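You operate a simulated robot arm through the tools that you are given. There is no shell and no other tool. Be economical: measure what you need, move in short steps, check, and stop when the job is done.

You are at the controls of a simulated two-armed robot. One attempt, no reset.

JOB
Set the volt dial to the shell's label, switch on, hold the yellow remote and press its button, switch off.
Fine: the lamp must light; lay the remote in its rest.

The check looks at the end state, three seconds after you hand in, the way a careful person would. Anything else that was tipped, shoved, dropped, spilled or broken makes it a failure.

ROBOT AND FRAMES
Two 6-joint arms with two-finger parallel grippers on one trunk, on a base that drives. Base frame: it is fixed to the floor where the robot stands at the start and does not move with it; the origin is under the middle of the robot, x ahead of it, y to its left, z up. Lengths are in m, angles in rad, forces in N, time in s.
The left shoulder is at the start at [0.06, 0.187, 1.147], the right one opposite. With the tool pointing down near the work surface each hand reaches from about 0.26 to 0.62 m from the robot's upright axis, wherever it stands, measured 20 degrees to its own side. Places, roughly: remote button [0.5, -0.4, 0.9]; remote rest [0.7, -0.4, 0.9]; supply switch [0.7, 0.2, 0.9]; volt dial [0.7, 0.1, 0.9]. Payload 1.57 kg a hand.
The TCP of each hand is the grasp point between the finger pads, 0.03 m short of the fingertips. In the tool frame z runs along the fingers and y along their closing line. The gripper opens to 0.11 m. The fingers are 0.024 m wide and 0.012 m thick; the gripper's body (0.048 by 0.112 m) begins 0.078 m behind the TCP.
Orientation is that of the tool frame in the base frame, as a unit quaternion [w, x, y, z]. With the fingers straight down and closing along the base's y, the tool's x points along the base's -x, its y along +y and its z along -z.

CONTROLS
- The arms move only by the tool send_rows. It takes "left_motion", "right_motion" or both (then of equal length, played together; a hand with none holds still); each is a list of rows, each an object of numbers (a shift or turn left out is 0, a gripper value left out holds the last): "x", "y", "z": the shift along the base's x, y, z in m; "rx", "ry", "rz": the turn, a rotation vector about the base's x, y, z in rad. In form: [{"x": .., "y": .., "z": .., "rx": .., "ry": .., "rz": ..}, ...]. A call has 1 to 10 rows; each row is the pose to reach, as a shift and turn from the pose commanded when the call began. "left_fingers" and "right_fingers" are, for a hand that has rows, the opening, from 0 (shut) to 1 (fully open), set as the call begins (left out, the last holds). Rows are played at 5 a second. More than 0.05 m and 0.15 rad between two rows, or a gripper value outside its range, and nothing of the call is played. Where a pose cannot be reached the arm comes as near as it can. A force on the tool above 40 N (or 10 N above the force at the start of the call, whichever is more), or a blocked arm, ends the call early, and 0.2 s more pass. The fingers move at their own pace (about 0.153 m/s each) and stop on an object; they squeeze with about 26 N. The grip force told is the motor's: it shows also when the fingers shut on nothing. Time passes only in rows, and 0.2 s behind the last, so rows that repeat a pose let the fingers close. The reply holds the time, the measured pose of the TCP, the force on the tool along the base axes, the opening and the grip force, in the units named above and with some noise, with the torque about the TCP (base axes, N m) and any sound that the robot's microphone picked up.
- Cameras (640 x 400 px; columns grow to the right, rows downward): "scene" is now at [0.0134, -0.0009, 1.6877]; the picture's right is [-0.09, -1.00, 0.00], its down [-0.83, 0.07, -0.55] and it looks along [0.55, -0.05, -0.84] (base axes); focal length 286 px, centre (320, 200). "left" rides on the left gripper at [0.07, -0.016, -0.141] in its tool frame; the picture's right is [0.23, 0.97, 0.00], its down [-0.85, 0.20, -0.48] and it looks along [-0.47, 0.11, 0.88] (tool axes); focal length 222 px, centre (320, 200). "right" rides on the right gripper at [0.07, 0.016, -0.141] in its tool frame; the picture's right is [-0.23, 0.97, 0.00], its down [-0.86, -0.20, -0.48] and it looks along [-0.47, -0.11, 0.88] (tool axes); focal length 222 px, centre (320, 200). There is no depth. A picture from a camera that has moved, and an enlarged one, comes with that camera's place and axes in the base frame and with its lens. The place of the scene camera against the robot may be out by one fixed shift of up to 0.012 m in any direction.
- camera(camera): a new picture of that camera. No time passes.
- lift_body(by): slides the trunk up (or, below 0, down) by that many m; the arms and the scene camera ride with it, the base frame stays. It gives what a move gives, with no picture.
- base_move(legs): drives the robot by 1 to 6 legs, each [ahead, left, turn to the left] in m, m and rad, along the robot's own axes; the way and the turn of a leg run together, so that a leg with both is an arc; at most 1.5 m and 3.142 rad a leg. The arms and the cameras ride along, it lands a little off, and it stops where it bumps. It gives what a move gives.
- aim_head(pan, tilt): turns the head with the scene camera to pan (to the left, within 1.501 rad either way) and tilt (down, from -0.506 to 1.204), counted from straight ahead of the robot. It gives what a move gives.
- inspect(camera, box): a new picture of the part [left, top, right, bottom] of that camera's present view, enlarged. No time passes.
- sign_off(): hands the job in; it is judged then, once.

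Go step by step. Nothing tells you exact positions but the pictures and the camera data: compare them with the known pose of the tool, close in by small moves and look again before you grip or let go. The budget is 120 turns and 108 pictures, counting those below and the enlarged ones. Unless the task says otherwise, let go and move clear before handing in, and close with one line.

The tools are called after "Emit:" as a command line: name --argument value ..., lists and objects as JSON in quotes. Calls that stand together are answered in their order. send_rows: Moves the arms, as the interface text tells. Its arguments: {"type":"object","properties":{"left_motion":{"type":"array","items":{"type":"object","properties":{"x":{"type":"number"},"y":{"type":"number"},"z":{"type":"number"},"rx":{"type":"number"},"ry":{"type":"number"},"rz":{"type":"number"}}}},"left_fingers":{"type":"number"},"right_motion":{"type":"array","items":{"type":"object","properties":{"x":{"type":"number"},"y":{"type":"number"},"z":{"type":"number"},"rx":{"type":"number"},"ry":{"type":"number"},"rz":{"type":"number"}}}},"right_fingers":{"type":"number"}},"required":[]} The other tools are called the same way: lift_body (by) slides the trunk up or down; base_move (legs) drives the base; aim_head (pan, tilt) turns the head that bears the scene camera; camera (camera) takes a picture; inspect (camera, box) takes an enlarged picture of a part of a camera's view; sign_off () hands the job in.

At the start:

```text
time: 0.0
left_tool_pos: [0.3972, 0.0859, 1.247]
left_tool_rot: [0.0, 0.0, 1.0, -0.001]
left_contact_force: [0.1, 0.4, 0.5]
left_wrist_torque: [0.0, 0.03, 0.01]
left_width: 0.1102
left_grasp_force: 0.1
right_tool_pos: [0.4017, -0.2404, 1.1938]
right_tool_rot: [0.0, 0.0, 1.0, 0.0]
right_contact_force: [0.3, -0.7, 0.4]
right_wrist_torque: [0.03, -0.01, 0.03]
right_width: 0.1102
right_grasp_force: 0.1
trunk travel left (down, up): [-0.775, 0.215]
robot x, y, heading: [0.0022, 0.0005, -0.002]
head pan, tilt: [-0.089, 0.99]
```

scene: 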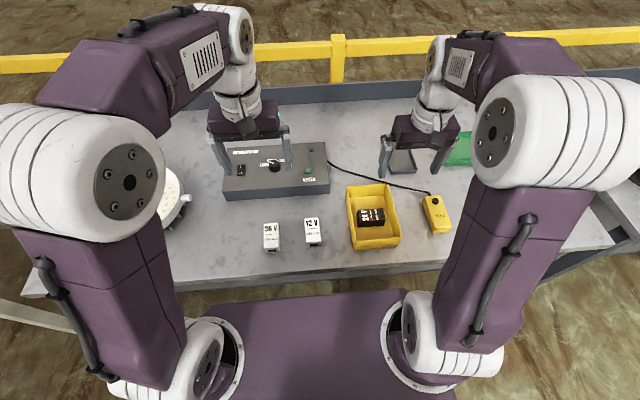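
right: 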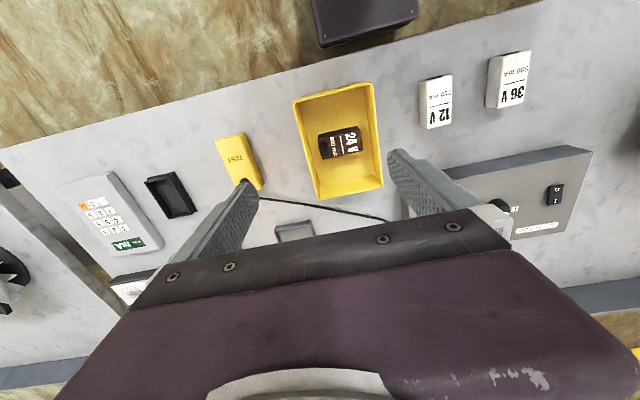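
left: 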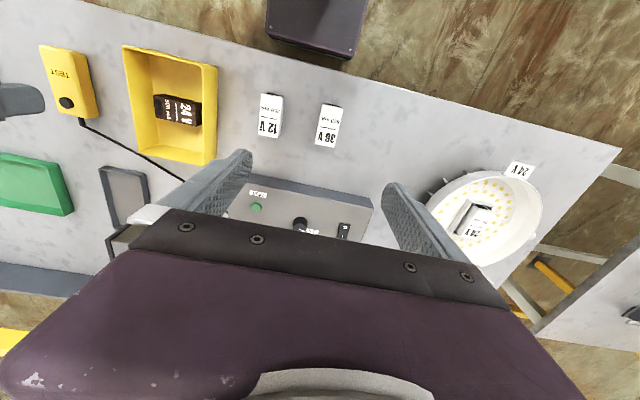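

I see a supply box with a dial and switch, a yellow remote, spare modules, and a lamp shell at the left with a 24 V label. I'll look closer before moving.

Emit:
inspect --camera "left" --box '[400, 140, 560, 280]'

Emit:
inspect --camera "scene" --box '[200, 120, 360, 220]'

Emit:
inspect --camera "right" --box '[60, 60, 400, 270]'

Emit:
inspect --camera "left" --box '[220, 160, 400, 270]'

```text
2.86 times, centred on (480, 210) of left
camera zoom: at [0.3258, 0.0695, 1.3887], right [-0.23, 0.97, 0.0], down [0.85, 0.2, 0.48], along [0.47, 0.11, -0.88], focal length 635 px, centre (-137, 171)
```

zoom: 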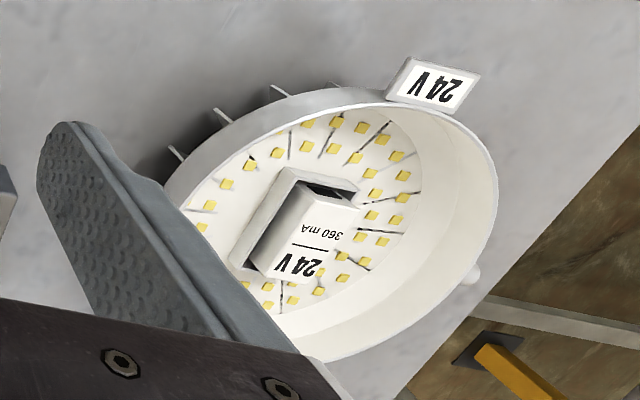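

```text
4.00 times, centred on (280, 170) of scene
camera zoom: at [0.0134, -0.0009, 1.6877], right [-0.09, -1.0, 0.0], down [-0.83, 0.07, -0.55], along [0.55, -0.05, -0.84], focal length 1142 px, centre (480, 320)
```

zoom: 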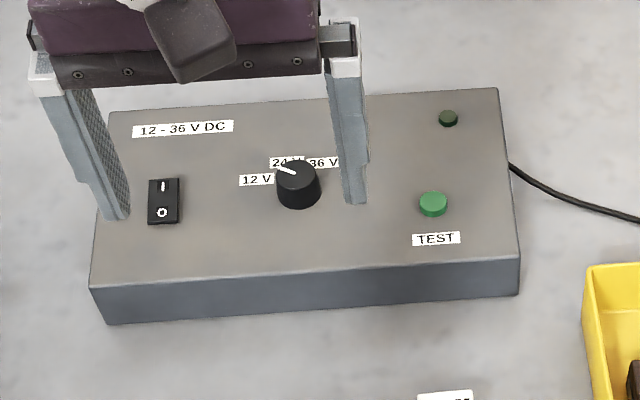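

```text
1.88 times, centred on (230, 165) of right
camera zoom: at [0.332, -0.2262, 1.335], right [0.23, 0.97, 0.0], down [0.86, -0.2, 0.48], along [0.47, -0.11, -0.88], focal length 418 px, centre (489, 266)
```

zoom: 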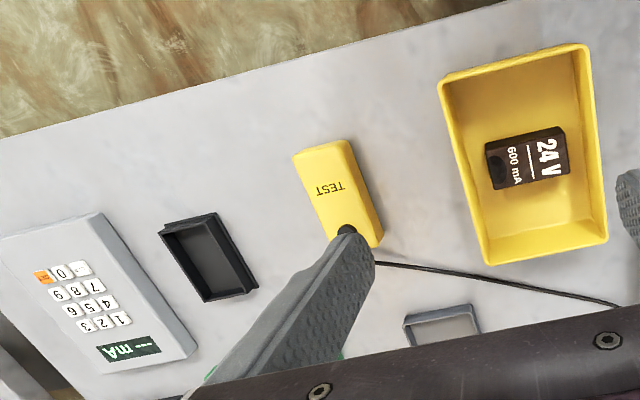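

```text
3.56 times, centred on (310, 215) of left
camera zoom: at [0.3258, 0.0695, 1.3887], right [-0.23, 0.97, 0.0], down [0.85, 0.2, 0.48], along [0.47, 0.11, -0.88], focal length 790 px, centre (356, 147)
```

zoom: 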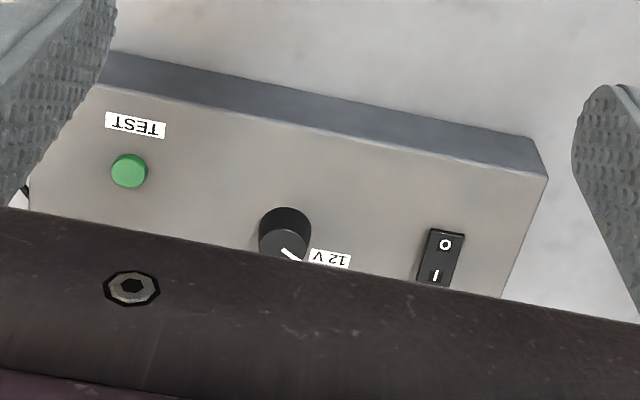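

The shell label reads 24 V, the fitted driver also reads 24 V, and the dial stands at 12 V. The dial and the rest are at the edge of reach, so I drive a little ahead and look again.

Emit:
base_move --legs '[[0.12, 0, 0]]'

Emit:
camera --camera "scene"

Emit:
camera --camera "left"

Emit:
camera --camera "right"

```text
time: 1.2
left_tool_pos: [0.5144, 0.0841, 1.2467]
left_tool_rot: [0.001, 0.0, 1.0, 0.0]
left_contact_force: [-0.2, 0.5, 0.0]
left_wrist_torque: [0.0, -0.02, 0.0]
left_width: 0.11
left_grasp_force: 0.1
right_tool_pos: [0.5192, -0.241, 1.194]
right_tool_rot: [0.001, 0.0, 1.0, 0.0]
right_contact_force: [-0.5, -0.2, 0.3]
right_wrist_torque: [-0.03, -0.05, 0.03]
right_width: 0.11
right_grasp_force: 0.0
trunk travel left (down, up): [-0.775, 0.215]
robot x, y, heading: [0.1165, -0.0002, -0.0]
head pan, tilt: [-0.089, 0.99]
```

```text
100 pictures are left
camera scene: at [0.1308, -0.001, 1.6877], right [-0.09, -1.0, 0.0], down [-0.83, 0.07, -0.55], along [0.55, -0.05, -0.83], focal length 286 px, centre (320, 200)
```

scene: 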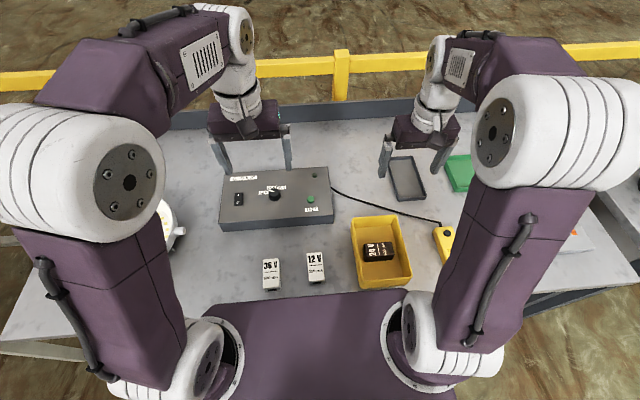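

```text
99 pictures are left
camera left: at [0.4436, 0.0693, 1.3893], right [-0.23, 0.97, 0.0], down [0.85, 0.2, 0.48], along [0.47, 0.11, -0.88], focal length 222 px, centre (320, 200)
```

left: 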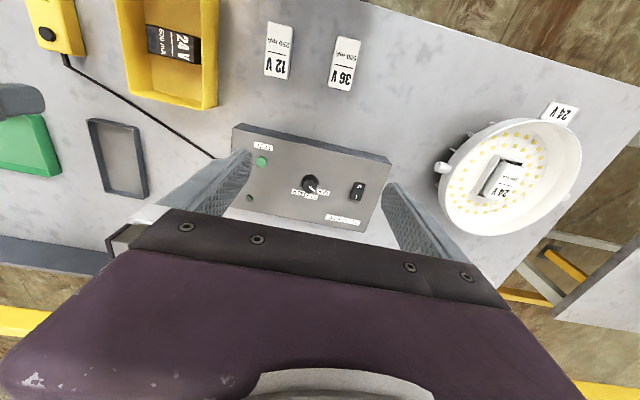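

```text
98 pictures are left
camera right: at [0.4499, -0.2264, 1.3356], right [0.23, 0.97, 0.0], down [0.85, -0.2, 0.48], along [0.47, -0.11, -0.88], focal length 222 px, centre (320, 200)
```

right: 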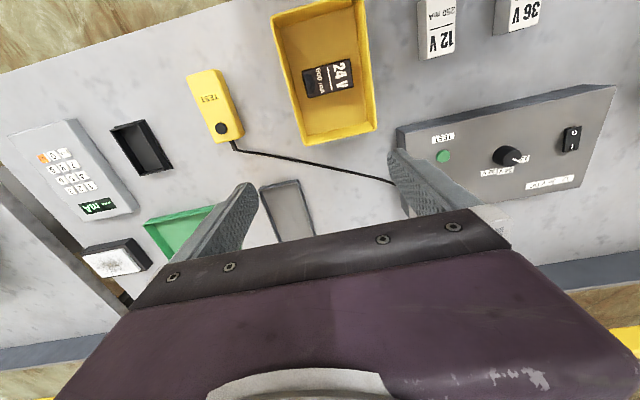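

Emit:
inspect --camera "left" --box '[230, 120, 400, 235]'

Emit:
inspect --camera "scene" --box '[210, 155, 340, 235]'

Emit:
inspect --camera "right" --box '[140, 50, 330, 250]'

Emit:
inspect --camera "left" --box '[430, 90, 590, 240]'

```text
3.48 times, centred on (315, 178) of left
camera zoom: at [0.4436, 0.0693, 1.3893], right [-0.23, 0.97, 0.0], down [0.85, 0.2, 0.48], along [0.47, 0.11, -0.88], focal length 773 px, centre (337, 278)
```

zoom: 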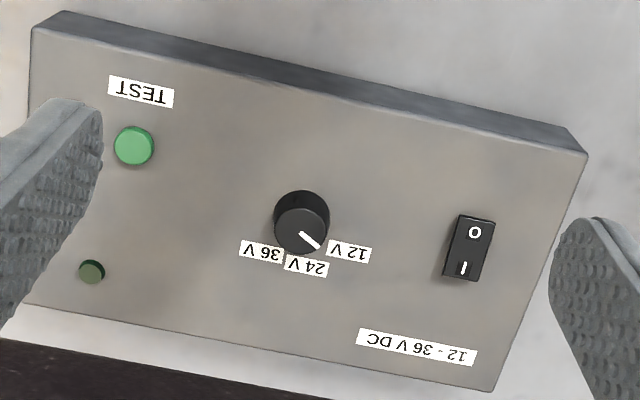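

```text
4.92 times, centred on (275, 195) of scene
camera zoom: at [0.1308, -0.001, 1.6877], right [-0.09, -1.0, 0.0], down [-0.83, 0.07, -0.55], along [0.55, -0.05, -0.83], focal length 1405 px, centre (542, 225)
```

zoom: 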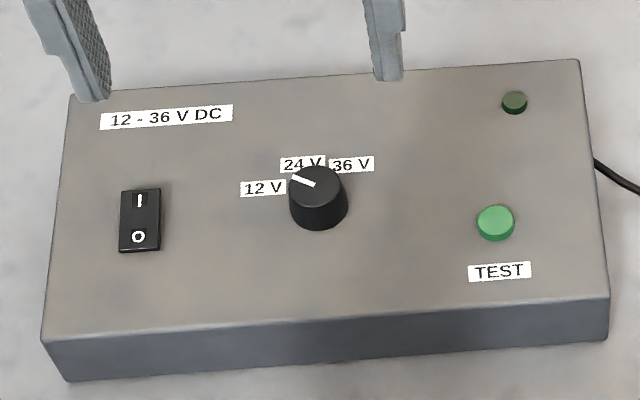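

```text
2.00 times, centred on (235, 150) of right
camera zoom: at [0.4499, -0.2264, 1.3356], right [0.23, 0.97, 0.0], down [0.85, -0.2, 0.48], along [0.47, -0.11, -0.88], focal length 444 px, centre (490, 300)
```

zoom: 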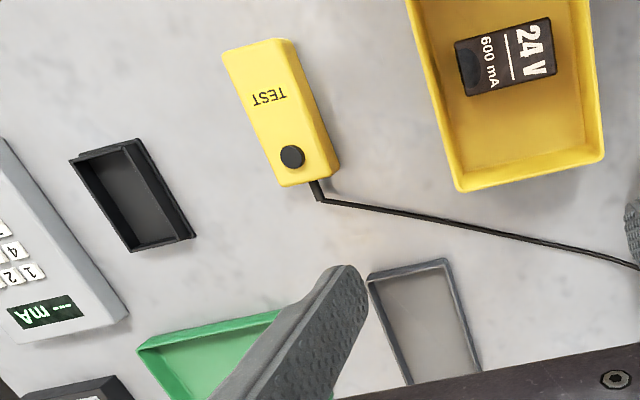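

```text
2.67 times, centred on (510, 165) of left
camera zoom: at [0.4436, 0.0693, 1.3893], right [-0.23, 0.97, 0.0], down [0.85, 0.2, 0.48], along [0.47, 0.11, -0.88], focal length 592 px, centre (-187, 293)
```

zoom: 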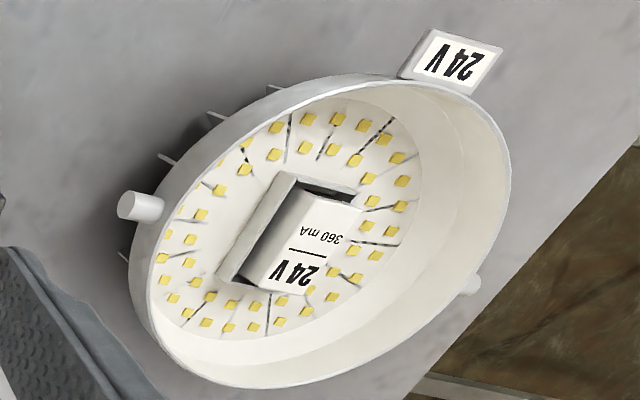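

The base moved cleanly. The box is square to the robot; the knob points about 60° left of forward (12 V) and the 24 V mark looks about 45° clockwise from it. I bring the left hand above the dial for a close look.

Emit:
send_rows --left_motion '[{"x": 0.03, "y": 0.003, "z": -0.03}, {"x": 0.06, "y": 0.006, "z": -0.06}, {"x": 0.09, "y": 0.01, "z": -0.09}, {"x": 0.12, "y": 0.01, "z": -0.12}, {"x": 0.132, "y": 0.01, "z": -0.16}, {"x": 0.132, "y": 0.01, "z": -0.18}]'

Emit:
camera --camera "left"

Emit:
camera --camera "scene"

```text
time: 2.6
left_tool_pos: [0.6499, 0.0953, 1.0664]
left_tool_rot: [0.0, -0.001, 1.0, 0.0]
left_contact_force: [-0.2, -0.2, 0.7]
left_wrist_torque: [-0.01, 0.02, 0.01]
left_width: 0.1101
left_grasp_force: 0.1
right_tool_pos: [0.5207, -0.2415, 1.1934]
right_tool_rot: [-0.001, 0.001, 1.0, 0.0]
right_contact_force: [-0.1, 0.3, 0.0]
right_wrist_torque: [0.02, 0.02, -0.04]
right_width: 0.1099
right_grasp_force: 0.1
trunk travel left (down, up): [-0.775, 0.215]
robot x, y, heading: [0.1198, -0.0011, -0.003]
head pan, tilt: [-0.089, 0.99]
```

```text
93 pictures are left
camera left: at [0.5779, 0.0793, 1.2079], right [-0.23, 0.97, 0.0], down [0.85, 0.2, 0.48], along [0.47, 0.11, -0.88], focal length 222 px, centre (320, 200)
```

left: 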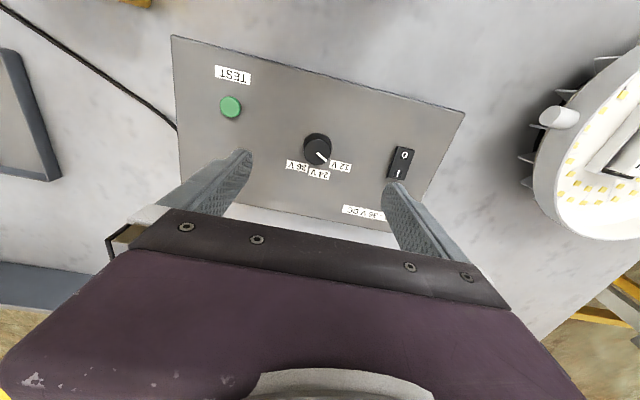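

```text
92 pictures are left
camera scene: at [0.1333, -0.0009, 1.6877], right [-0.09, -1.0, 0.0], down [-0.83, 0.07, -0.55], along [0.55, -0.05, -0.84], focal length 286 px, centre (320, 200)
```

scene: 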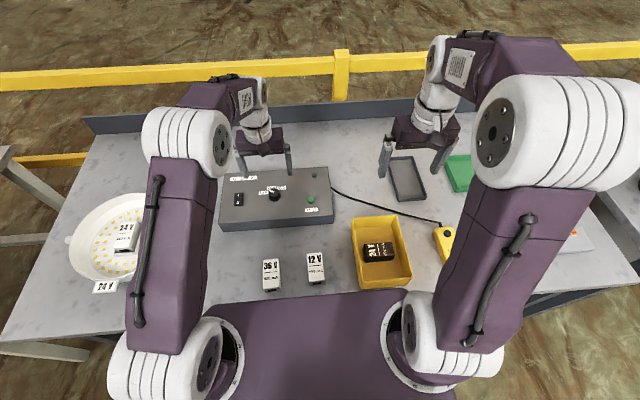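

Emit:
inspect --camera "left" --box '[260, 110, 440, 225]'

Emit:
inspect --camera "scene" --box '[50, 180, 200, 310]'

```text
3.48 times, centred on (350, 168) of left
camera zoom: at [0.5779, 0.0793, 1.2079], right [-0.23, 0.97, 0.0], down [0.85, 0.2, 0.48], along [0.47, 0.11, -0.88], focal length 773 px, centre (216, 313)
```

zoom: 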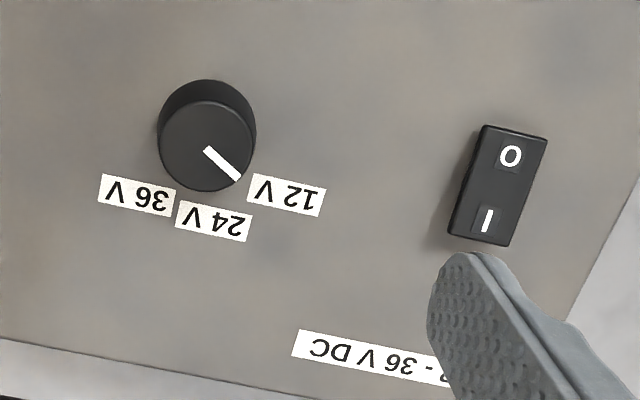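

```text
3.08 times, centred on (125, 245) of scene
camera zoom: at [0.1333, -0.0009, 1.6877], right [-0.09, -1.0, 0.0], down [-0.83, 0.07, -0.55], along [0.55, -0.05, -0.84], focal length 878 px, centre (920, 62)
```

zoom: 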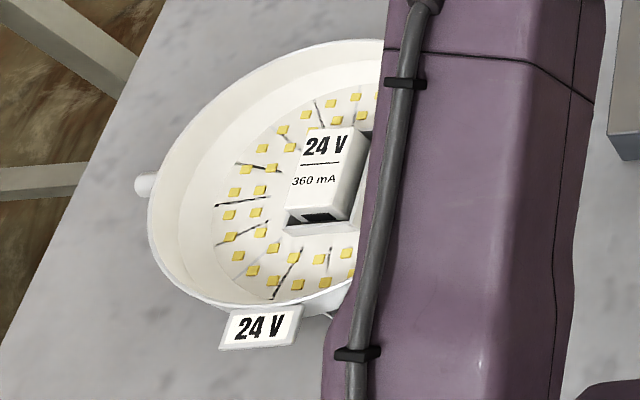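

The knob centre is about (0.662, 0.095), its top z ≈ 0.92 and the box top ≈ 0.90. I go over it, narrow the fingers and lower partway.

Emit:
send_rows --left_motion '[{"x": 0.012, "z": -0.03}, {"x": 0.012, "z": -0.07}, {"x": 0.012, "z": -0.1}, {"x": 0.012, "z": -0.1}]' --left_fingers 0.7

Emit:
camera --camera "left"

```text
time: 3.6
left_tool_pos: [0.6604, 0.094, 0.9668]
left_tool_rot: [0.0, 0.0, 1.0, 0.001]
left_contact_force: [0.0, -0.4, -0.4]
left_wrist_torque: [0.03, 0.01, 0.01]
left_width: 0.0769
left_grasp_force: 0.2
right_tool_pos: [0.5216, -0.2415, 1.1935]
right_tool_rot: [-0.001, 0.0, 1.0, 0.0]
right_contact_force: [0.0, 0.7, -1.0]
right_wrist_torque: [0.01, 0.01, -0.01]
right_width: 0.11
right_grasp_force: 0.0
trunk travel left (down, up): [-0.775, 0.215]
robot x, y, heading: [0.1181, -0.003, 0.003]
head pan, tilt: [-0.089, 0.99]
```

```text
89 pictures are left
camera left: at [0.5895, 0.0787, 1.1082], right [-0.23, 0.97, 0.0], down [0.85, 0.2, 0.48], along [0.47, 0.11, -0.88], focal length 222 px, centre (320, 200)
```

left: 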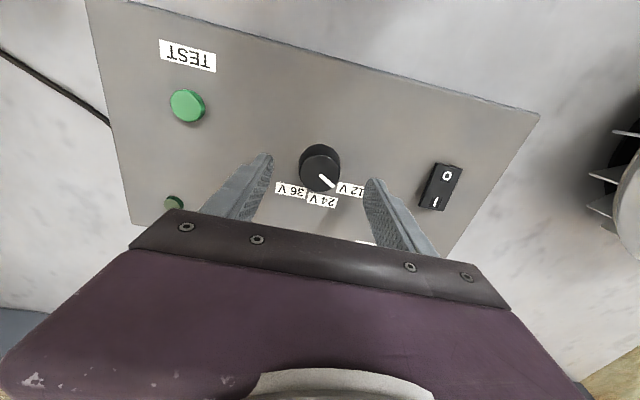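

The knob is centred between the fingers. I lower to z ≈ 0.937 and close on it.

Emit:
send_rows --left_motion '[{"z": -0.015}, {"z": -0.03}, {"z": -0.03}]' --left_fingers 0.7

Emit:
inspect --camera "left" --box '[220, 120, 420, 245]'

```text
time: 4.4
left_tool_pos: [0.6612, 0.0951, 0.9402]
left_tool_rot: [0.003, 0.0, 1.0, 0.0]
left_contact_force: [1.0, 2.1, 21.2]
left_wrist_torque: [0.36, 0.18, -0.16]
left_width: 0.0767
left_grasp_force: 0.0
right_tool_pos: [0.5199, -0.2411, 1.1942]
right_tool_rot: [0.0, 0.0, 1.0, -0.001]
right_contact_force: [-0.8, -0.1, 0.2]
right_wrist_torque: [-0.05, 0.01, -0.05]
right_width: 0.11
right_grasp_force: 0.2
trunk travel left (down, up): [-0.775, 0.215]
robot x, y, heading: [0.121, 0.0002, 0.001]
head pan, tilt: [-0.089, 0.99]
```

```text
3.20 times, centred on (320, 182) of left
camera zoom: at [0.5885, 0.0795, 1.0813], right [-0.23, 0.97, 0.0], down [0.85, 0.2, 0.48], along [0.47, 0.11, -0.88], focal length 711 px, centre (320, 256)
```

zoom: 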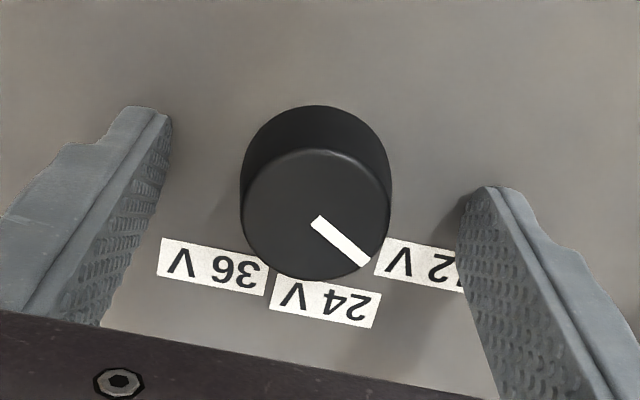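

The fingertips touched the box top at z ≈ 0.91; I lift 5 mm and close on the knob.

Emit:
send_rows --left_motion '[{"z": 0.008}, {"z": 0.008}]'

Emit:
send_rows --left_motion '[{"z": 0}, {"z": 0}, {"z": 0}]' --left_fingers 0.0

Emit:
inspect --camera "left" --box '[220, 120, 420, 245]'

```text
time: 5.0
left_tool_pos: [0.6597, 0.0949, 0.9451]
left_tool_rot: [-0.001, 0.0, 1.0, 0.0]
left_contact_force: [0.6, -0.7, 0.8]
left_wrist_torque: [-0.01, -0.03, -0.01]
left_width: 0.0769
left_grasp_force: 0.1
right_tool_pos: [0.5209, -0.2416, 1.1928]
right_tool_rot: [0.0, 0.0, 1.0, 0.0]
right_contact_force: [0.5, 0.6, 0.0]
right_wrist_torque: [0.03, 0.0, 0.01]
right_width: 0.1102
right_grasp_force: 0.1
trunk travel left (down, up): [-0.775, 0.215]
robot x, y, heading: [0.12, 0.0001, -0.001]
head pan, tilt: [-0.089, 0.99]
```

```text
time: 5.8
left_tool_pos: [0.6607, 0.0937, 0.945]
left_tool_rot: [0.0, 0.0, 1.0, 0.0]
left_contact_force: [-1.7, -6.7, -3.2]
left_wrist_torque: [-0.31, 0.17, -0.02]
left_width: 0.0365
left_grasp_force: 43.0
right_tool_pos: [0.5222, -0.2417, 1.1931]
right_tool_rot: [0.001, 0.0, 1.0, 0.0]
right_contact_force: [0.2, 0.4, 0.2]
right_wrist_torque: [0.02, -0.01, 0.02]
right_width: 0.11
right_grasp_force: 0.1
trunk travel left (down, up): [-0.775, 0.215]
robot x, y, heading: [0.1201, 0.0021, -0.0]
head pan, tilt: [-0.089, 0.99]
```

```text
3.20 times, centred on (320, 182) of left
camera zoom: at [0.5891, 0.0779, 1.087], right [-0.23, 0.97, 0.0], down [0.86, 0.2, 0.48], along [0.47, 0.11, -0.88], focal length 711 px, centre (320, 256)
```

zoom: 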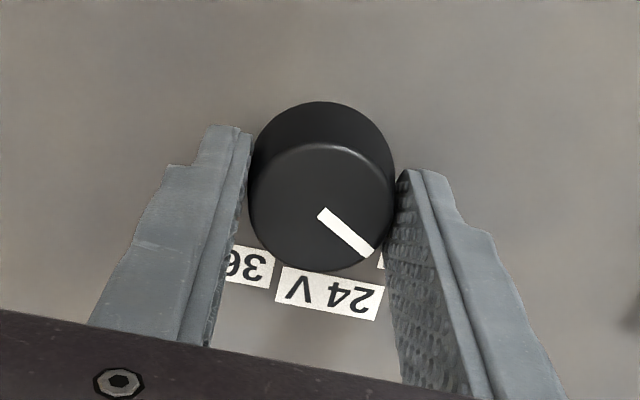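

The knob is gripped (0.0365 m). I turn it clockwise by about 46°.

Emit:
send_rows --left_motion '[{"rz": -0.13}, {"rz": -0.26}, {"rz": -0.39}, {"rz": -0.52}, {"rz": -0.65}, {"rz": -0.78}, {"rz": -0.8}]'

Emit:
inspect --camera "left" --box '[220, 120, 420, 245]'

Emit:
inspect --camera "scene" --box '[210, 155, 340, 235]'

```text
time: 7.4
left_tool_pos: [0.6597, 0.0917, 0.9458]
left_tool_rot: [-0.001, 0.391, 0.92, 0.001]
left_contact_force: [-7.2, -13.7, -7.4]
left_wrist_torque: [-1.0, -0.03, 0.05]
left_width: 0.0367
left_grasp_force: 43.4
right_tool_pos: [0.5211, -0.2448, 1.1944]
right_tool_rot: [0.0, -0.001, 1.0, 0.0]
right_contact_force: [0.4, -0.7, 0.3]
right_wrist_torque: [0.01, 0.02, 0.04]
right_width: 0.1099
right_grasp_force: 0.0
trunk travel left (down, up): [-0.775, 0.215]
robot x, y, heading: [0.1183, -0.0004, 0.0]
head pan, tilt: [-0.089, 0.99]
```

```text
3.20 times, centred on (320, 182) of left
camera zoom: at [0.5983, 0.132, 1.0871], right [0.54, 0.84, 0.0], down [0.74, -0.48, 0.48], along [0.4, -0.26, -0.88], focal length 711 px, centre (320, 256)
```

zoom: 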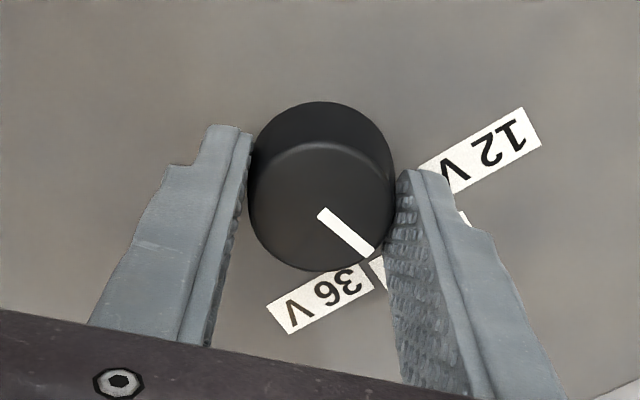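

```text
4.92 times, centred on (275, 195) of scene
camera zoom: at [0.1325, -0.0044, 1.6877], right [-0.09, -1.0, 0.0], down [-0.83, 0.08, -0.55], along [0.55, -0.05, -0.84], focal length 1405 px, centre (542, 225)
```

zoom: 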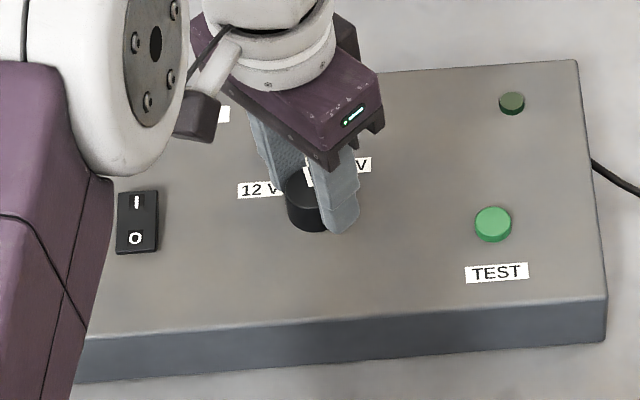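

The knob turned with the fingers. I open, lift straight up and check the pointer.

Emit:
send_rows --left_motion '[{"z": 0.0}, {"z": 0.0}, {"z": 0.04}, {"z": 0.08}]' --left_fingers 0.7

Emit:
inspect --camera "left" --box '[220, 80, 420, 205]'

```text
time: 8.4
left_tool_pos: [0.6601, 0.0951, 1.0261]
left_tool_rot: [0.0, 0.39, 0.921, 0.0]
left_contact_force: [0.1, 0.8, -0.5]
left_wrist_torque: [0.02, 0.01, 0.03]
left_width: 0.0768
left_grasp_force: 0.2
right_tool_pos: [0.5202, -0.2405, 1.1936]
right_tool_rot: [0.0, 0.0, 1.0, -0.001]
right_contact_force: [0.9, 0.4, 0.5]
right_wrist_torque: [0.01, 0.0, -0.02]
right_width: 0.1097
right_grasp_force: 0.2
trunk travel left (down, up): [-0.775, 0.215]
robot x, y, heading: [0.12, 0.0008, 0.002]
head pan, tilt: [-0.089, 0.99]
```

```text
3.20 times, centred on (320, 142) of left
camera zoom: at [0.5975, 0.1345, 1.1672], right [0.54, 0.84, 0.0], down [0.74, -0.47, 0.48], along [0.4, -0.26, -0.88], focal length 711 px, centre (320, 384)
```

zoom: 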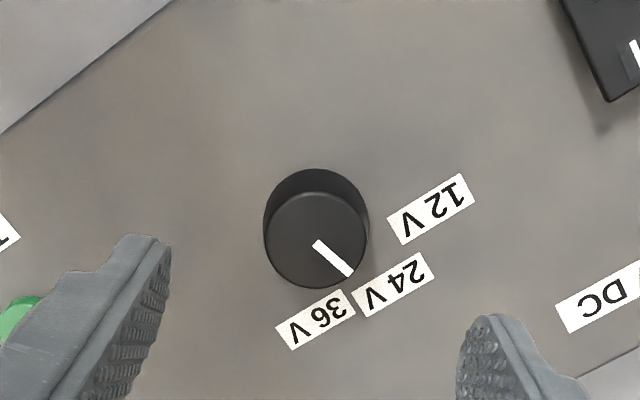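

The pointer now reads close to 24 V. I square the hand again, shut the fingers and hover by the switch, checking the dial from there.

Emit:
send_rows --left_motion '[{"y": 0.0, "z": 0.03, "rz": 0.13}, {"y": 0.0, "z": 0.04, "rz": 0.26}, {"z": 0.04, "rz": 0.39}, {"z": 0.04, "rz": 0.52}, {"z": 0.04, "rz": 0.65}, {"z": 0.04, "rz": 0.79}]' --left_fingers 0.7

Emit:
inspect --camera "left" --box '[240, 80, 440, 205]'

```text
time: 9.8
left_tool_pos: [0.6619, 0.0952, 1.0645]
left_tool_rot: [0.001, 0.005, 1.0, 0.001]
left_contact_force: [0.4, -0.1, -0.4]
left_wrist_torque: [0.01, -0.03, 0.01]
left_width: 0.0771
left_grasp_force: 0.0
right_tool_pos: [0.5216, -0.2412, 1.1931]
right_tool_rot: [-0.001, 0.0, 1.0, 0.0]
right_contact_force: [0.6, -0.2, 0.4]
right_wrist_torque: [-0.03, 0.0, 0.0]
right_width: 0.1101
right_grasp_force: 0.1
trunk travel left (down, up): [-0.775, 0.215]
robot x, y, heading: [0.1198, 0.0019, -0.0]
head pan, tilt: [-0.089, 0.99]
```

```text
3.20 times, centred on (340, 142) of left
camera zoom: at [0.5895, 0.0796, 1.2063], right [-0.22, 0.98, 0.0], down [0.86, 0.19, 0.48], along [0.47, 0.1, -0.88], focal length 711 px, centre (256, 384)
```

zoom: 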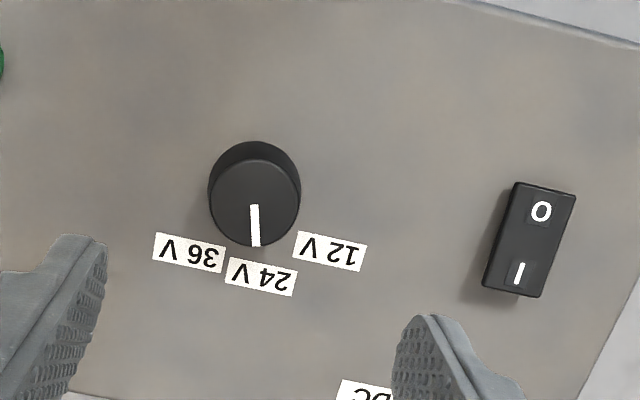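

The pointer is at 24 V (about 15°, matching the mark). Now I go above the switch's "I" end at about (0.668, 0.208) with shut fingers.

Emit:
send_rows --left_motion '[{"x": 0.003, "y": 0.04}, {"x": 0.006, "y": 0.08}, {"x": 0.007, "y": 0.113}, {"x": 0.007, "y": 0.113, "z": -0.04}, {"x": 0.007, "y": 0.113, "z": -0.08}]' --left_fingers 0.0

Emit:
inspect --camera "left" --box '[220, 100, 420, 225]'

```text
time: 11.0
left_tool_pos: [0.6692, 0.2091, 0.9844]
left_tool_rot: [0.0, 0.006, 1.0, 0.0]
left_contact_force: [-0.4, 0.3, 0.0]
left_wrist_torque: [-0.02, 0.01, -0.03]
left_width: 0.0002
left_grasp_force: 20.7
right_tool_pos: [0.523, -0.2414, 1.1942]
right_tool_rot: [-0.001, 0.0, 1.0, 0.0]
right_contact_force: [0.3, 0.7, 0.5]
right_wrist_torque: [0.01, -0.05, -0.03]
right_width: 0.1097
right_grasp_force: 0.0
trunk travel left (down, up): [-0.775, 0.215]
robot x, y, heading: [0.1191, 0.0007, 0.001]
head pan, tilt: [-0.089, 0.99]
```

```text
3.20 times, centred on (320, 162) of left
camera zoom: at [0.5976, 0.1946, 1.126], right [-0.22, 0.98, 0.0], down [0.86, 0.19, 0.48], along [0.47, 0.1, -0.88], focal length 711 px, centre (320, 320)
```

zoom: 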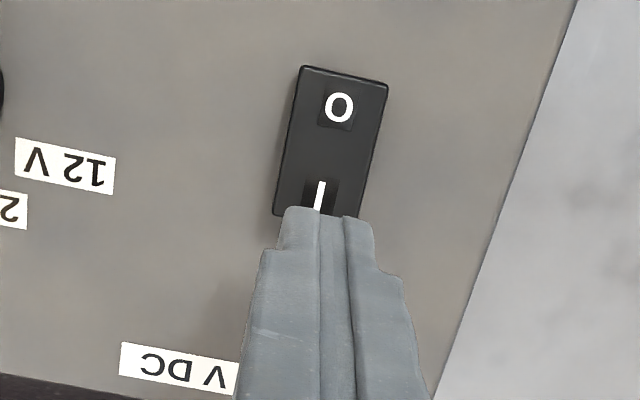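

The fingertips are over the "I" end. I press down slowly.

Emit:
send_rows --left_motion '[{"z": -0.015}, {"z": -0.027}, {"z": -0.033}, {"z": -0.036}, {"z": -0.039}, {"z": -0.041}]'

Emit:
inspect --camera "left" --box '[220, 100, 420, 225]'

```text
time: 12.5
left_tool_pos: [0.6701, 0.2079, 0.9513]
left_tool_rot: [0.007, 0.005, 1.0, 0.001]
left_contact_force: [-4.5, -0.3, 20.5]
left_wrist_torque: [-0.06, 0.37, 0.03]
left_width: 0.0
left_grasp_force: 21.7
right_tool_pos: [0.5178, -0.2418, 1.1942]
right_tool_rot: [0.002, -0.001, 1.0, 0.0]
right_contact_force: [0.2, -0.5, 0.1]
right_wrist_torque: [-0.01, 0.02, -0.01]
right_width: 0.11
right_grasp_force: 0.1
trunk travel left (down, up): [-0.775, 0.215]
robot x, y, heading: [0.1211, -0.0001, -0.001]
head pan, tilt: [-0.089, 0.99]
stopped in row 6 (left hand): the force on the tool passed its limit (the readings are from after the stop); the commanded pose is now the measured one
```

```text
3.20 times, centred on (320, 162) of left
camera zoom: at [0.5966, 0.193, 1.0912], right [-0.22, 0.98, 0.0], down [0.85, 0.19, 0.49], along [0.48, 0.11, -0.87], focal length 711 px, centre (320, 320)
```

zoom: 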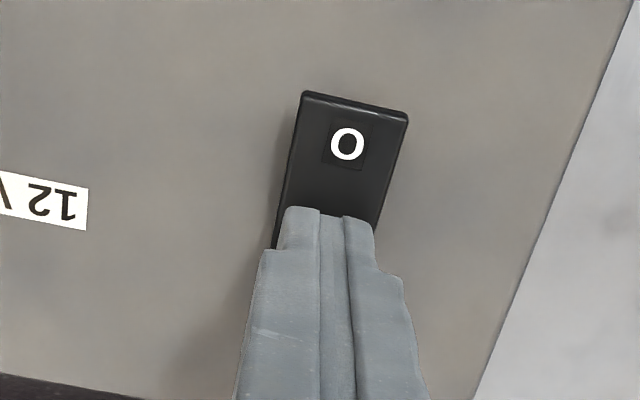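

Emit:
send_rows --left_motion '[{"z": 0.04}, {"z": 0.08}, {"z": 0.08, "y": 0.03}]'

Emit:
inspect --camera "left" --box '[160, 60, 400, 210]'

Emit:
inspect --camera "scene" --box '[200, 150, 350, 240]'

```text
time: 13.3
left_tool_pos: [0.6706, 0.2403, 1.0276]
left_tool_rot: [0.005, 0.005, 1.0, 0.0]
left_contact_force: [0.1, -0.6, 0.1]
left_wrist_torque: [-0.04, 0.02, -0.01]
left_width: 0.0
left_grasp_force: 21.6
right_tool_pos: [0.5226, -0.2384, 1.1942]
right_tool_rot: [0.0, 0.0, 1.0, -0.002]
right_contact_force: [-0.3, -0.6, 0.0]
right_wrist_torque: [0.0, 0.0, -0.05]
right_width: 0.1099
right_grasp_force: 0.1
trunk travel left (down, up): [-0.775, 0.215]
robot x, y, heading: [0.1223, -0.0027, 0.003]
head pan, tilt: [-0.089, 0.99]
```

```text
2.67 times, centred on (280, 135) of left
camera zoom: at [0.599, 0.2254, 1.1687], right [-0.22, 0.98, 0.0], down [0.85, 0.19, 0.49], along [0.47, 0.1, -0.87], focal length 592 px, centre (427, 373)
```

zoom: 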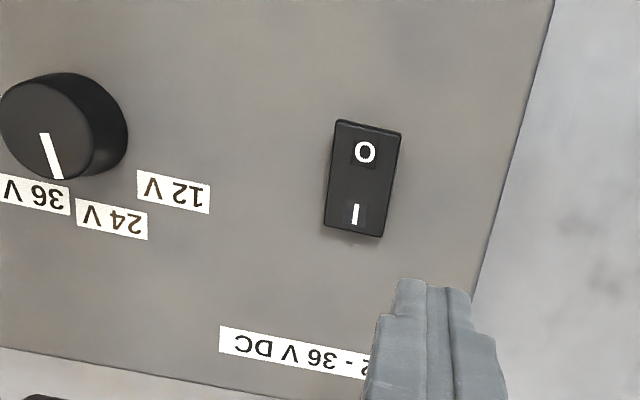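

```text
4.27 times, centred on (275, 195) of scene
camera zoom: at [0.1345, 0.0015, 1.6876], right [-0.09, -1.0, 0.0], down [-0.83, 0.07, -0.55], along [0.55, -0.05, -0.84], focal length 1218 px, centre (512, 221)
```

zoom: 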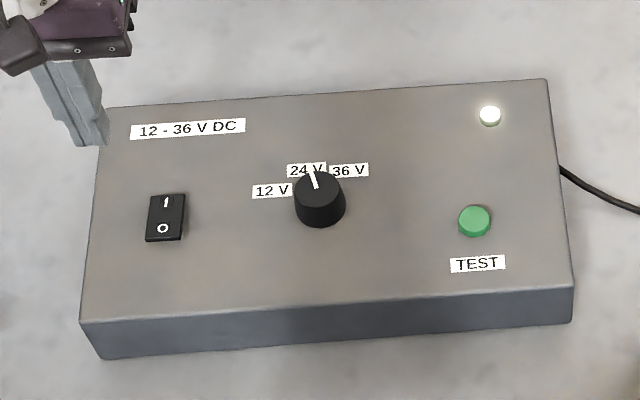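

The supply is on (its indicator is lit) and the dial reads 24 V. The remote lies along x at about x 0.40–0.51, y ≈ -0.43, so I raise the left hand and drive right to bring it within reach of both hands.

Emit:
send_rows --left_motion '[{"x": -0.03, "z": 0.03}, {"x": -0.06, "z": 0.07}, {"x": -0.09, "z": 0.11}, {"x": -0.12, "z": 0.14}]'

Emit:
base_move --legs '[[0, -0.36, 0]]'

Emit:
camera --camera "scene"

Emit:
camera --camera "right"

Emit:
camera --camera "left"

```text
time: 14.3
left_tool_pos: [0.549, 0.2395, 1.1702]
left_tool_rot: [0.006, 0.004, 1.0, 0.0]
left_contact_force: [-0.2, 0.3, -0.2]
left_wrist_torque: [0.0, -0.06, 0.02]
left_width: 0.0002
left_grasp_force: 21.3
right_tool_pos: [0.519, -0.242, 1.1952]
right_tool_rot: [0.001, 0.0, 1.0, 0.0]
right_contact_force: [0.3, -0.3, 0.2]
right_wrist_torque: [0.02, -0.03, -0.02]
right_width: 0.11
right_grasp_force: 0.0
trunk travel left (down, up): [-0.775, 0.215]
robot x, y, heading: [0.1195, -0.0, 0.006]
head pan, tilt: [-0.089, 0.99]
```

```text
time: 16.6
left_tool_pos: [0.552, -0.1164, 1.1697]
left_tool_rot: [0.005, 0.005, 1.0, 0.0]
left_contact_force: [0.3, 0.0, 0.8]
left_wrist_torque: [-0.02, 0.01, -0.01]
left_width: 0.0
left_grasp_force: 21.6
right_tool_pos: [0.5218, -0.5975, 1.1937]
right_tool_rot: [0.0, -0.001, 1.0, -0.001]
right_contact_force: [-0.2, -0.9, -0.3]
right_wrist_torque: [0.01, 0.02, -0.03]
right_width: 0.11
right_grasp_force: 0.0
trunk travel left (down, up): [-0.775, 0.215]
robot x, y, heading: [0.1178, -0.3559, 0.004]
head pan, tilt: [-0.089, 0.99]
```

```text
78 pictures are left
camera scene: at [0.1334, -0.3571, 1.6877], right [-0.09, -1.0, 0.0], down [-0.83, 0.07, -0.55], along [0.55, -0.05, -0.84], focal length 286 px, centre (320, 200)
```

scene: 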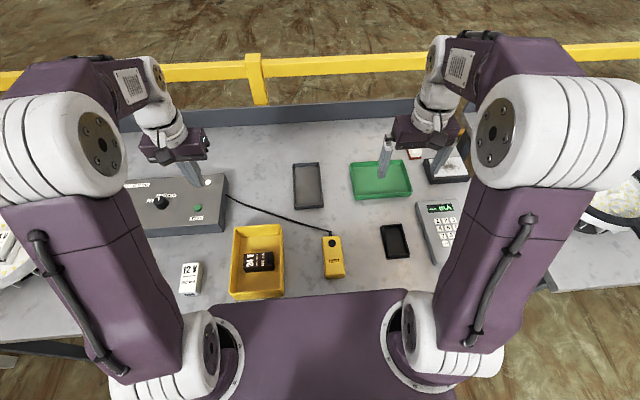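

```text
77 pictures are left
camera right: at [0.4522, -0.5824, 1.3354], right [0.23, 0.97, 0.0], down [0.86, -0.2, 0.48], along [0.47, -0.11, -0.88], focal length 222 px, centre (320, 200)
```

right: 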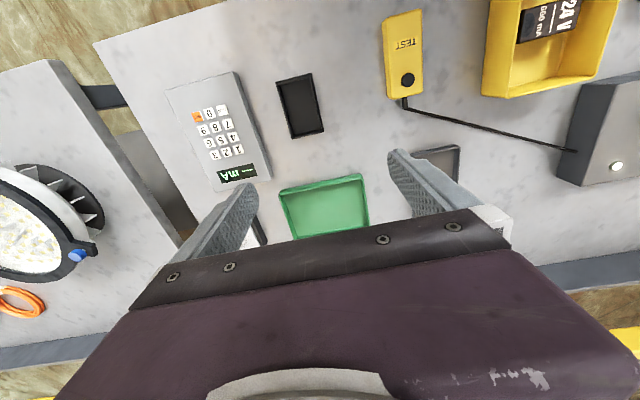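

```text
76 pictures are left
camera left: at [0.4783, -0.1318, 1.3097], right [-0.22, 0.98, 0.0], down [0.85, 0.19, 0.49], along [0.48, 0.1, -0.87], focal length 222 px, centre (320, 200)
```

left: 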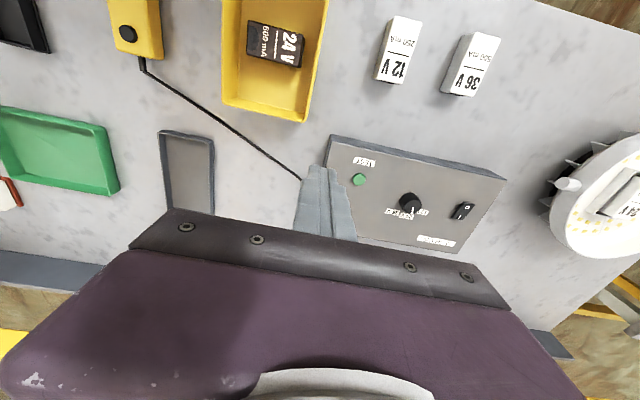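

Emit:
inspect --camera "right" --box '[0, 140, 130, 330]'

Emit:
inspect --camera "scene" --box '[280, 150, 470, 290]'

Emit:
aim_head --pan -0.9 --tilt 0.8

Emit:
camera --camera "scene"

```text
2.11 times, centred on (65, 235) of right
camera zoom: at [0.4522, -0.5824, 1.3354], right [0.23, 0.97, 0.0], down [0.86, -0.2, 0.48], along [0.47, -0.11, -0.88], focal length 468 px, centre (857, 126)
```

zoom: 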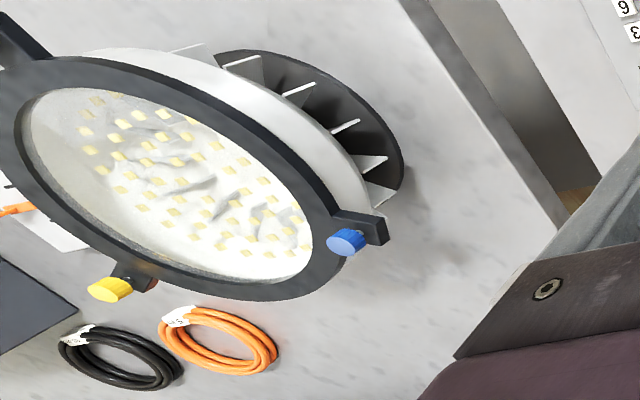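

```text
2.86 times, centred on (375, 220) of scene
camera zoom: at [0.1334, -0.3571, 1.6877], right [-0.09, -1.0, 0.0], down [-0.83, 0.07, -0.55], along [0.55, -0.05, -0.84], focal length 816 px, centre (163, 143)
```

zoom: 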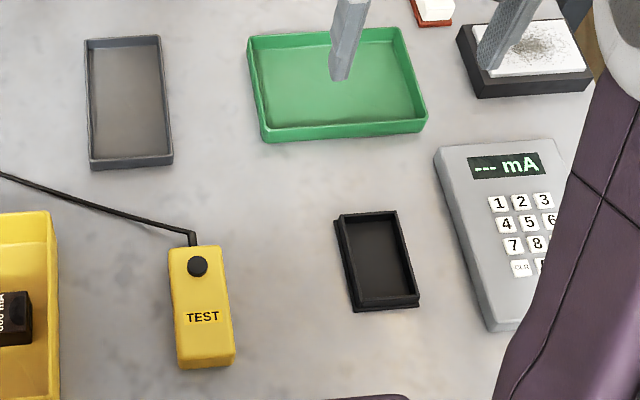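

```text
time: 17.7
left_tool_pos: [0.5511, -0.1169, 1.168]
left_tool_rot: [0.005, 0.004, 1.0, 0.001]
left_contact_force: [-0.1, -0.5, 0.3]
left_wrist_torque: [0.0, 0.0, -0.01]
left_width: 0.0001
left_grasp_force: 21.0
right_tool_pos: [0.5219, -0.5991, 1.1945]
right_tool_rot: [0.0, -0.001, 1.0, 0.0]
right_contact_force: [0.1, 0.0, 0.0]
right_wrist_torque: [0.02, 0.01, -0.01]
right_width: 0.1099
right_grasp_force: 0.1
trunk travel left (down, up): [-0.775, 0.215]
robot x, y, heading: [0.1202, -0.3562, 0.004]
head pan, tilt: [-0.901, 0.799]
```

```text
73 pictures are left
camera scene: at [0.1136, -0.4154, 1.7021], right [-0.78, -0.62, 0.0], down [-0.45, 0.56, -0.7], along [0.43, -0.55, -0.72], focal length 286 px, centre (320, 200)
```

scene: 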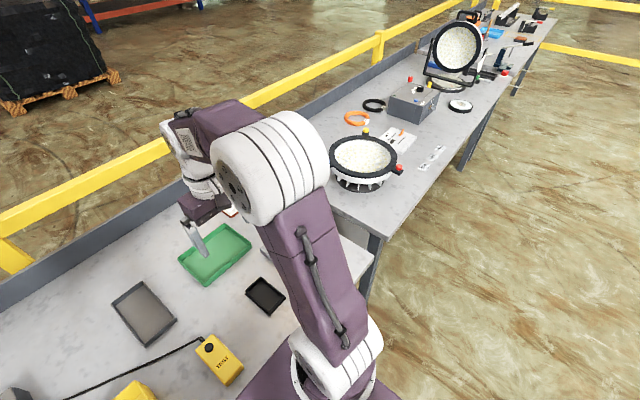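

The other benches are background; the grey tray at about (0.70, -0.38) is the rest. I move the right hand above the label end of the remote, pitched slightly so that the button stays free.

Emit:
aim_head --pan 0.15 --tilt 0.95

Emit:
send_rows --right_motion '[{"x": -0.02, "y": 0.04, "z": -0.02, "ry": -0.1}, {"x": -0.04, "y": 0.08, "z": -0.05, "ry": -0.2}, {"x": -0.06, "y": 0.12, "z": -0.08, "ry": -0.3}, {"x": -0.08, "y": 0.155, "z": -0.1, "ry": -0.4}, {"x": -0.085, "y": 0.173, "z": -0.14, "ry": -0.5}]' --right_fingers 1.0

Emit:
camera --camera "right"

Emit:
camera --camera "scene"

```text
time: 19.0
left_tool_pos: [0.5512, -0.1181, 1.1679]
left_tool_rot: [0.005, 0.006, 1.0, 0.001]
left_contact_force: [-0.8, -0.6, 0.1]
left_wrist_torque: [0.01, 0.01, 0.0]
left_width: 0.0
left_grasp_force: 21.7
right_tool_pos: [0.5213, -0.5988, 1.1931]
right_tool_rot: [0.001, -0.002, 1.0, 0.0]
right_contact_force: [0.1, 0.0, 0.5]
right_wrist_torque: [-0.01, 0.01, -0.02]
right_width: 0.1101
right_grasp_force: 0.1
trunk travel left (down, up): [-0.775, 0.215]
robot x, y, heading: [0.1168, -0.3582, 0.004]
head pan, tilt: [0.15, 0.949]
```

```text
refused: row 2 steps farther than a row can; nothing moved
```

```text
72 pictures are left
camera right: at [0.4522, -0.5839, 1.3351], right [0.23, 0.97, 0.0], down [0.86, -0.2, 0.48], along [0.47, -0.11, -0.88], focal length 222 px, centre (320, 200)
```

right: 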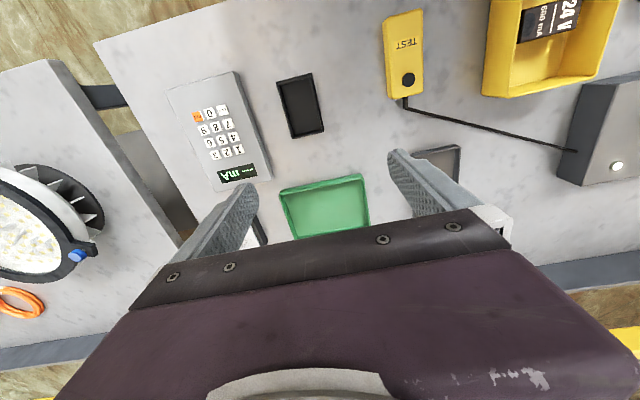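

```text
71 pictures are left
camera scene: at [0.1353, -0.3419, 1.6905], right [0.15, -0.99, 0.0], down [-0.8, -0.12, -0.58], along [0.58, 0.09, -0.81], focal length 286 px, centre (320, 200)
```

scene: 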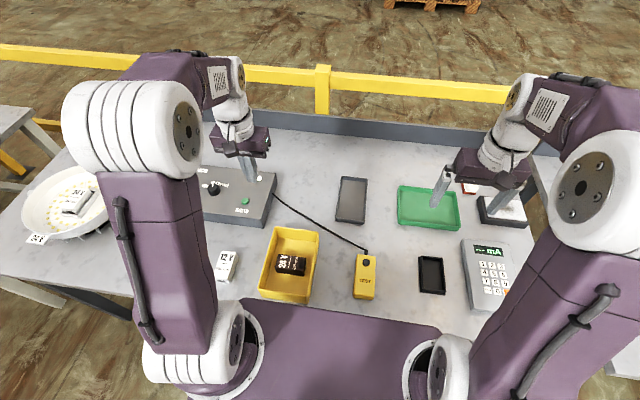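

This head pose shows the lamp and the remote. I resend the move in smaller steps.

Emit:
send_rows --right_motion '[{"x": -0.015, "y": 0.03, "z": -0.02, "ry": -0.08}, {"x": -0.03, "y": 0.06, "z": -0.04, "ry": -0.16}, {"x": -0.045, "y": 0.09, "z": -0.06, "ry": -0.24}, {"x": -0.06, "y": 0.12, "z": -0.08, "ry": -0.32}, {"x": -0.075, "y": 0.15, "z": -0.1, "ry": -0.4}, {"x": -0.085, "y": 0.173, "z": -0.12, "ry": -0.5}, {"x": -0.085, "y": 0.173, "z": -0.15, "ry": -0.5}]' --right_fingers 1.0

Emit:
camera --camera "right"

Emit:
camera --camera "scene"

```text
time: 20.6
left_tool_pos: [0.5514, -0.1171, 1.1679]
left_tool_rot: [0.005, 0.005, 1.0, -0.001]
left_contact_force: [-0.1, -0.1, 0.2]
left_wrist_torque: [0.0, 0.01, 0.02]
left_width: 0.0001
left_grasp_force: 20.7
right_tool_pos: [0.463, -0.4033, 1.0557]
right_tool_rot: [0.246, -0.002, 0.969, -0.002]
right_contact_force: [0.1, -0.1, 0.0]
right_wrist_torque: [-0.02, -0.02, -0.01]
right_width: 0.1098
right_grasp_force: 0.0
right hand out of reach, approached as far as the arm can: row 5, 6, 7
trunk travel left (down, up): [-0.775, 0.215]
robot x, y, heading: [0.1206, -0.3595, 0.002]
head pan, tilt: [0.15, 0.949]
```

```text
70 pictures are left
camera right: at [0.3354, -0.3882, 1.1468], right [0.2, 0.97, 0.1], down [0.52, -0.2, 0.83], along [0.83, -0.11, -0.55], focal length 222 px, centre (320, 200)
```

right: 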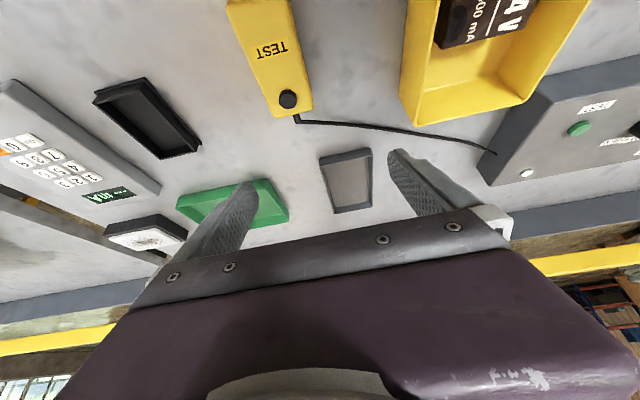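

```text
69 pictures are left
camera scene: at [0.1364, -0.3408, 1.6905], right [0.15, -0.99, 0.0], down [-0.8, -0.12, -0.58], along [0.57, 0.09, -0.81], focal length 286 px, centre (320, 200)
```

scene: 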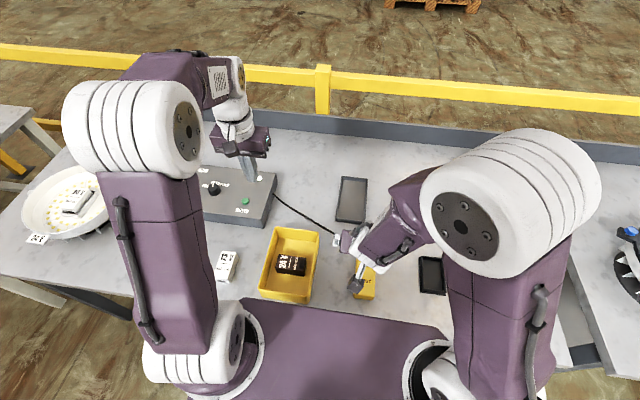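

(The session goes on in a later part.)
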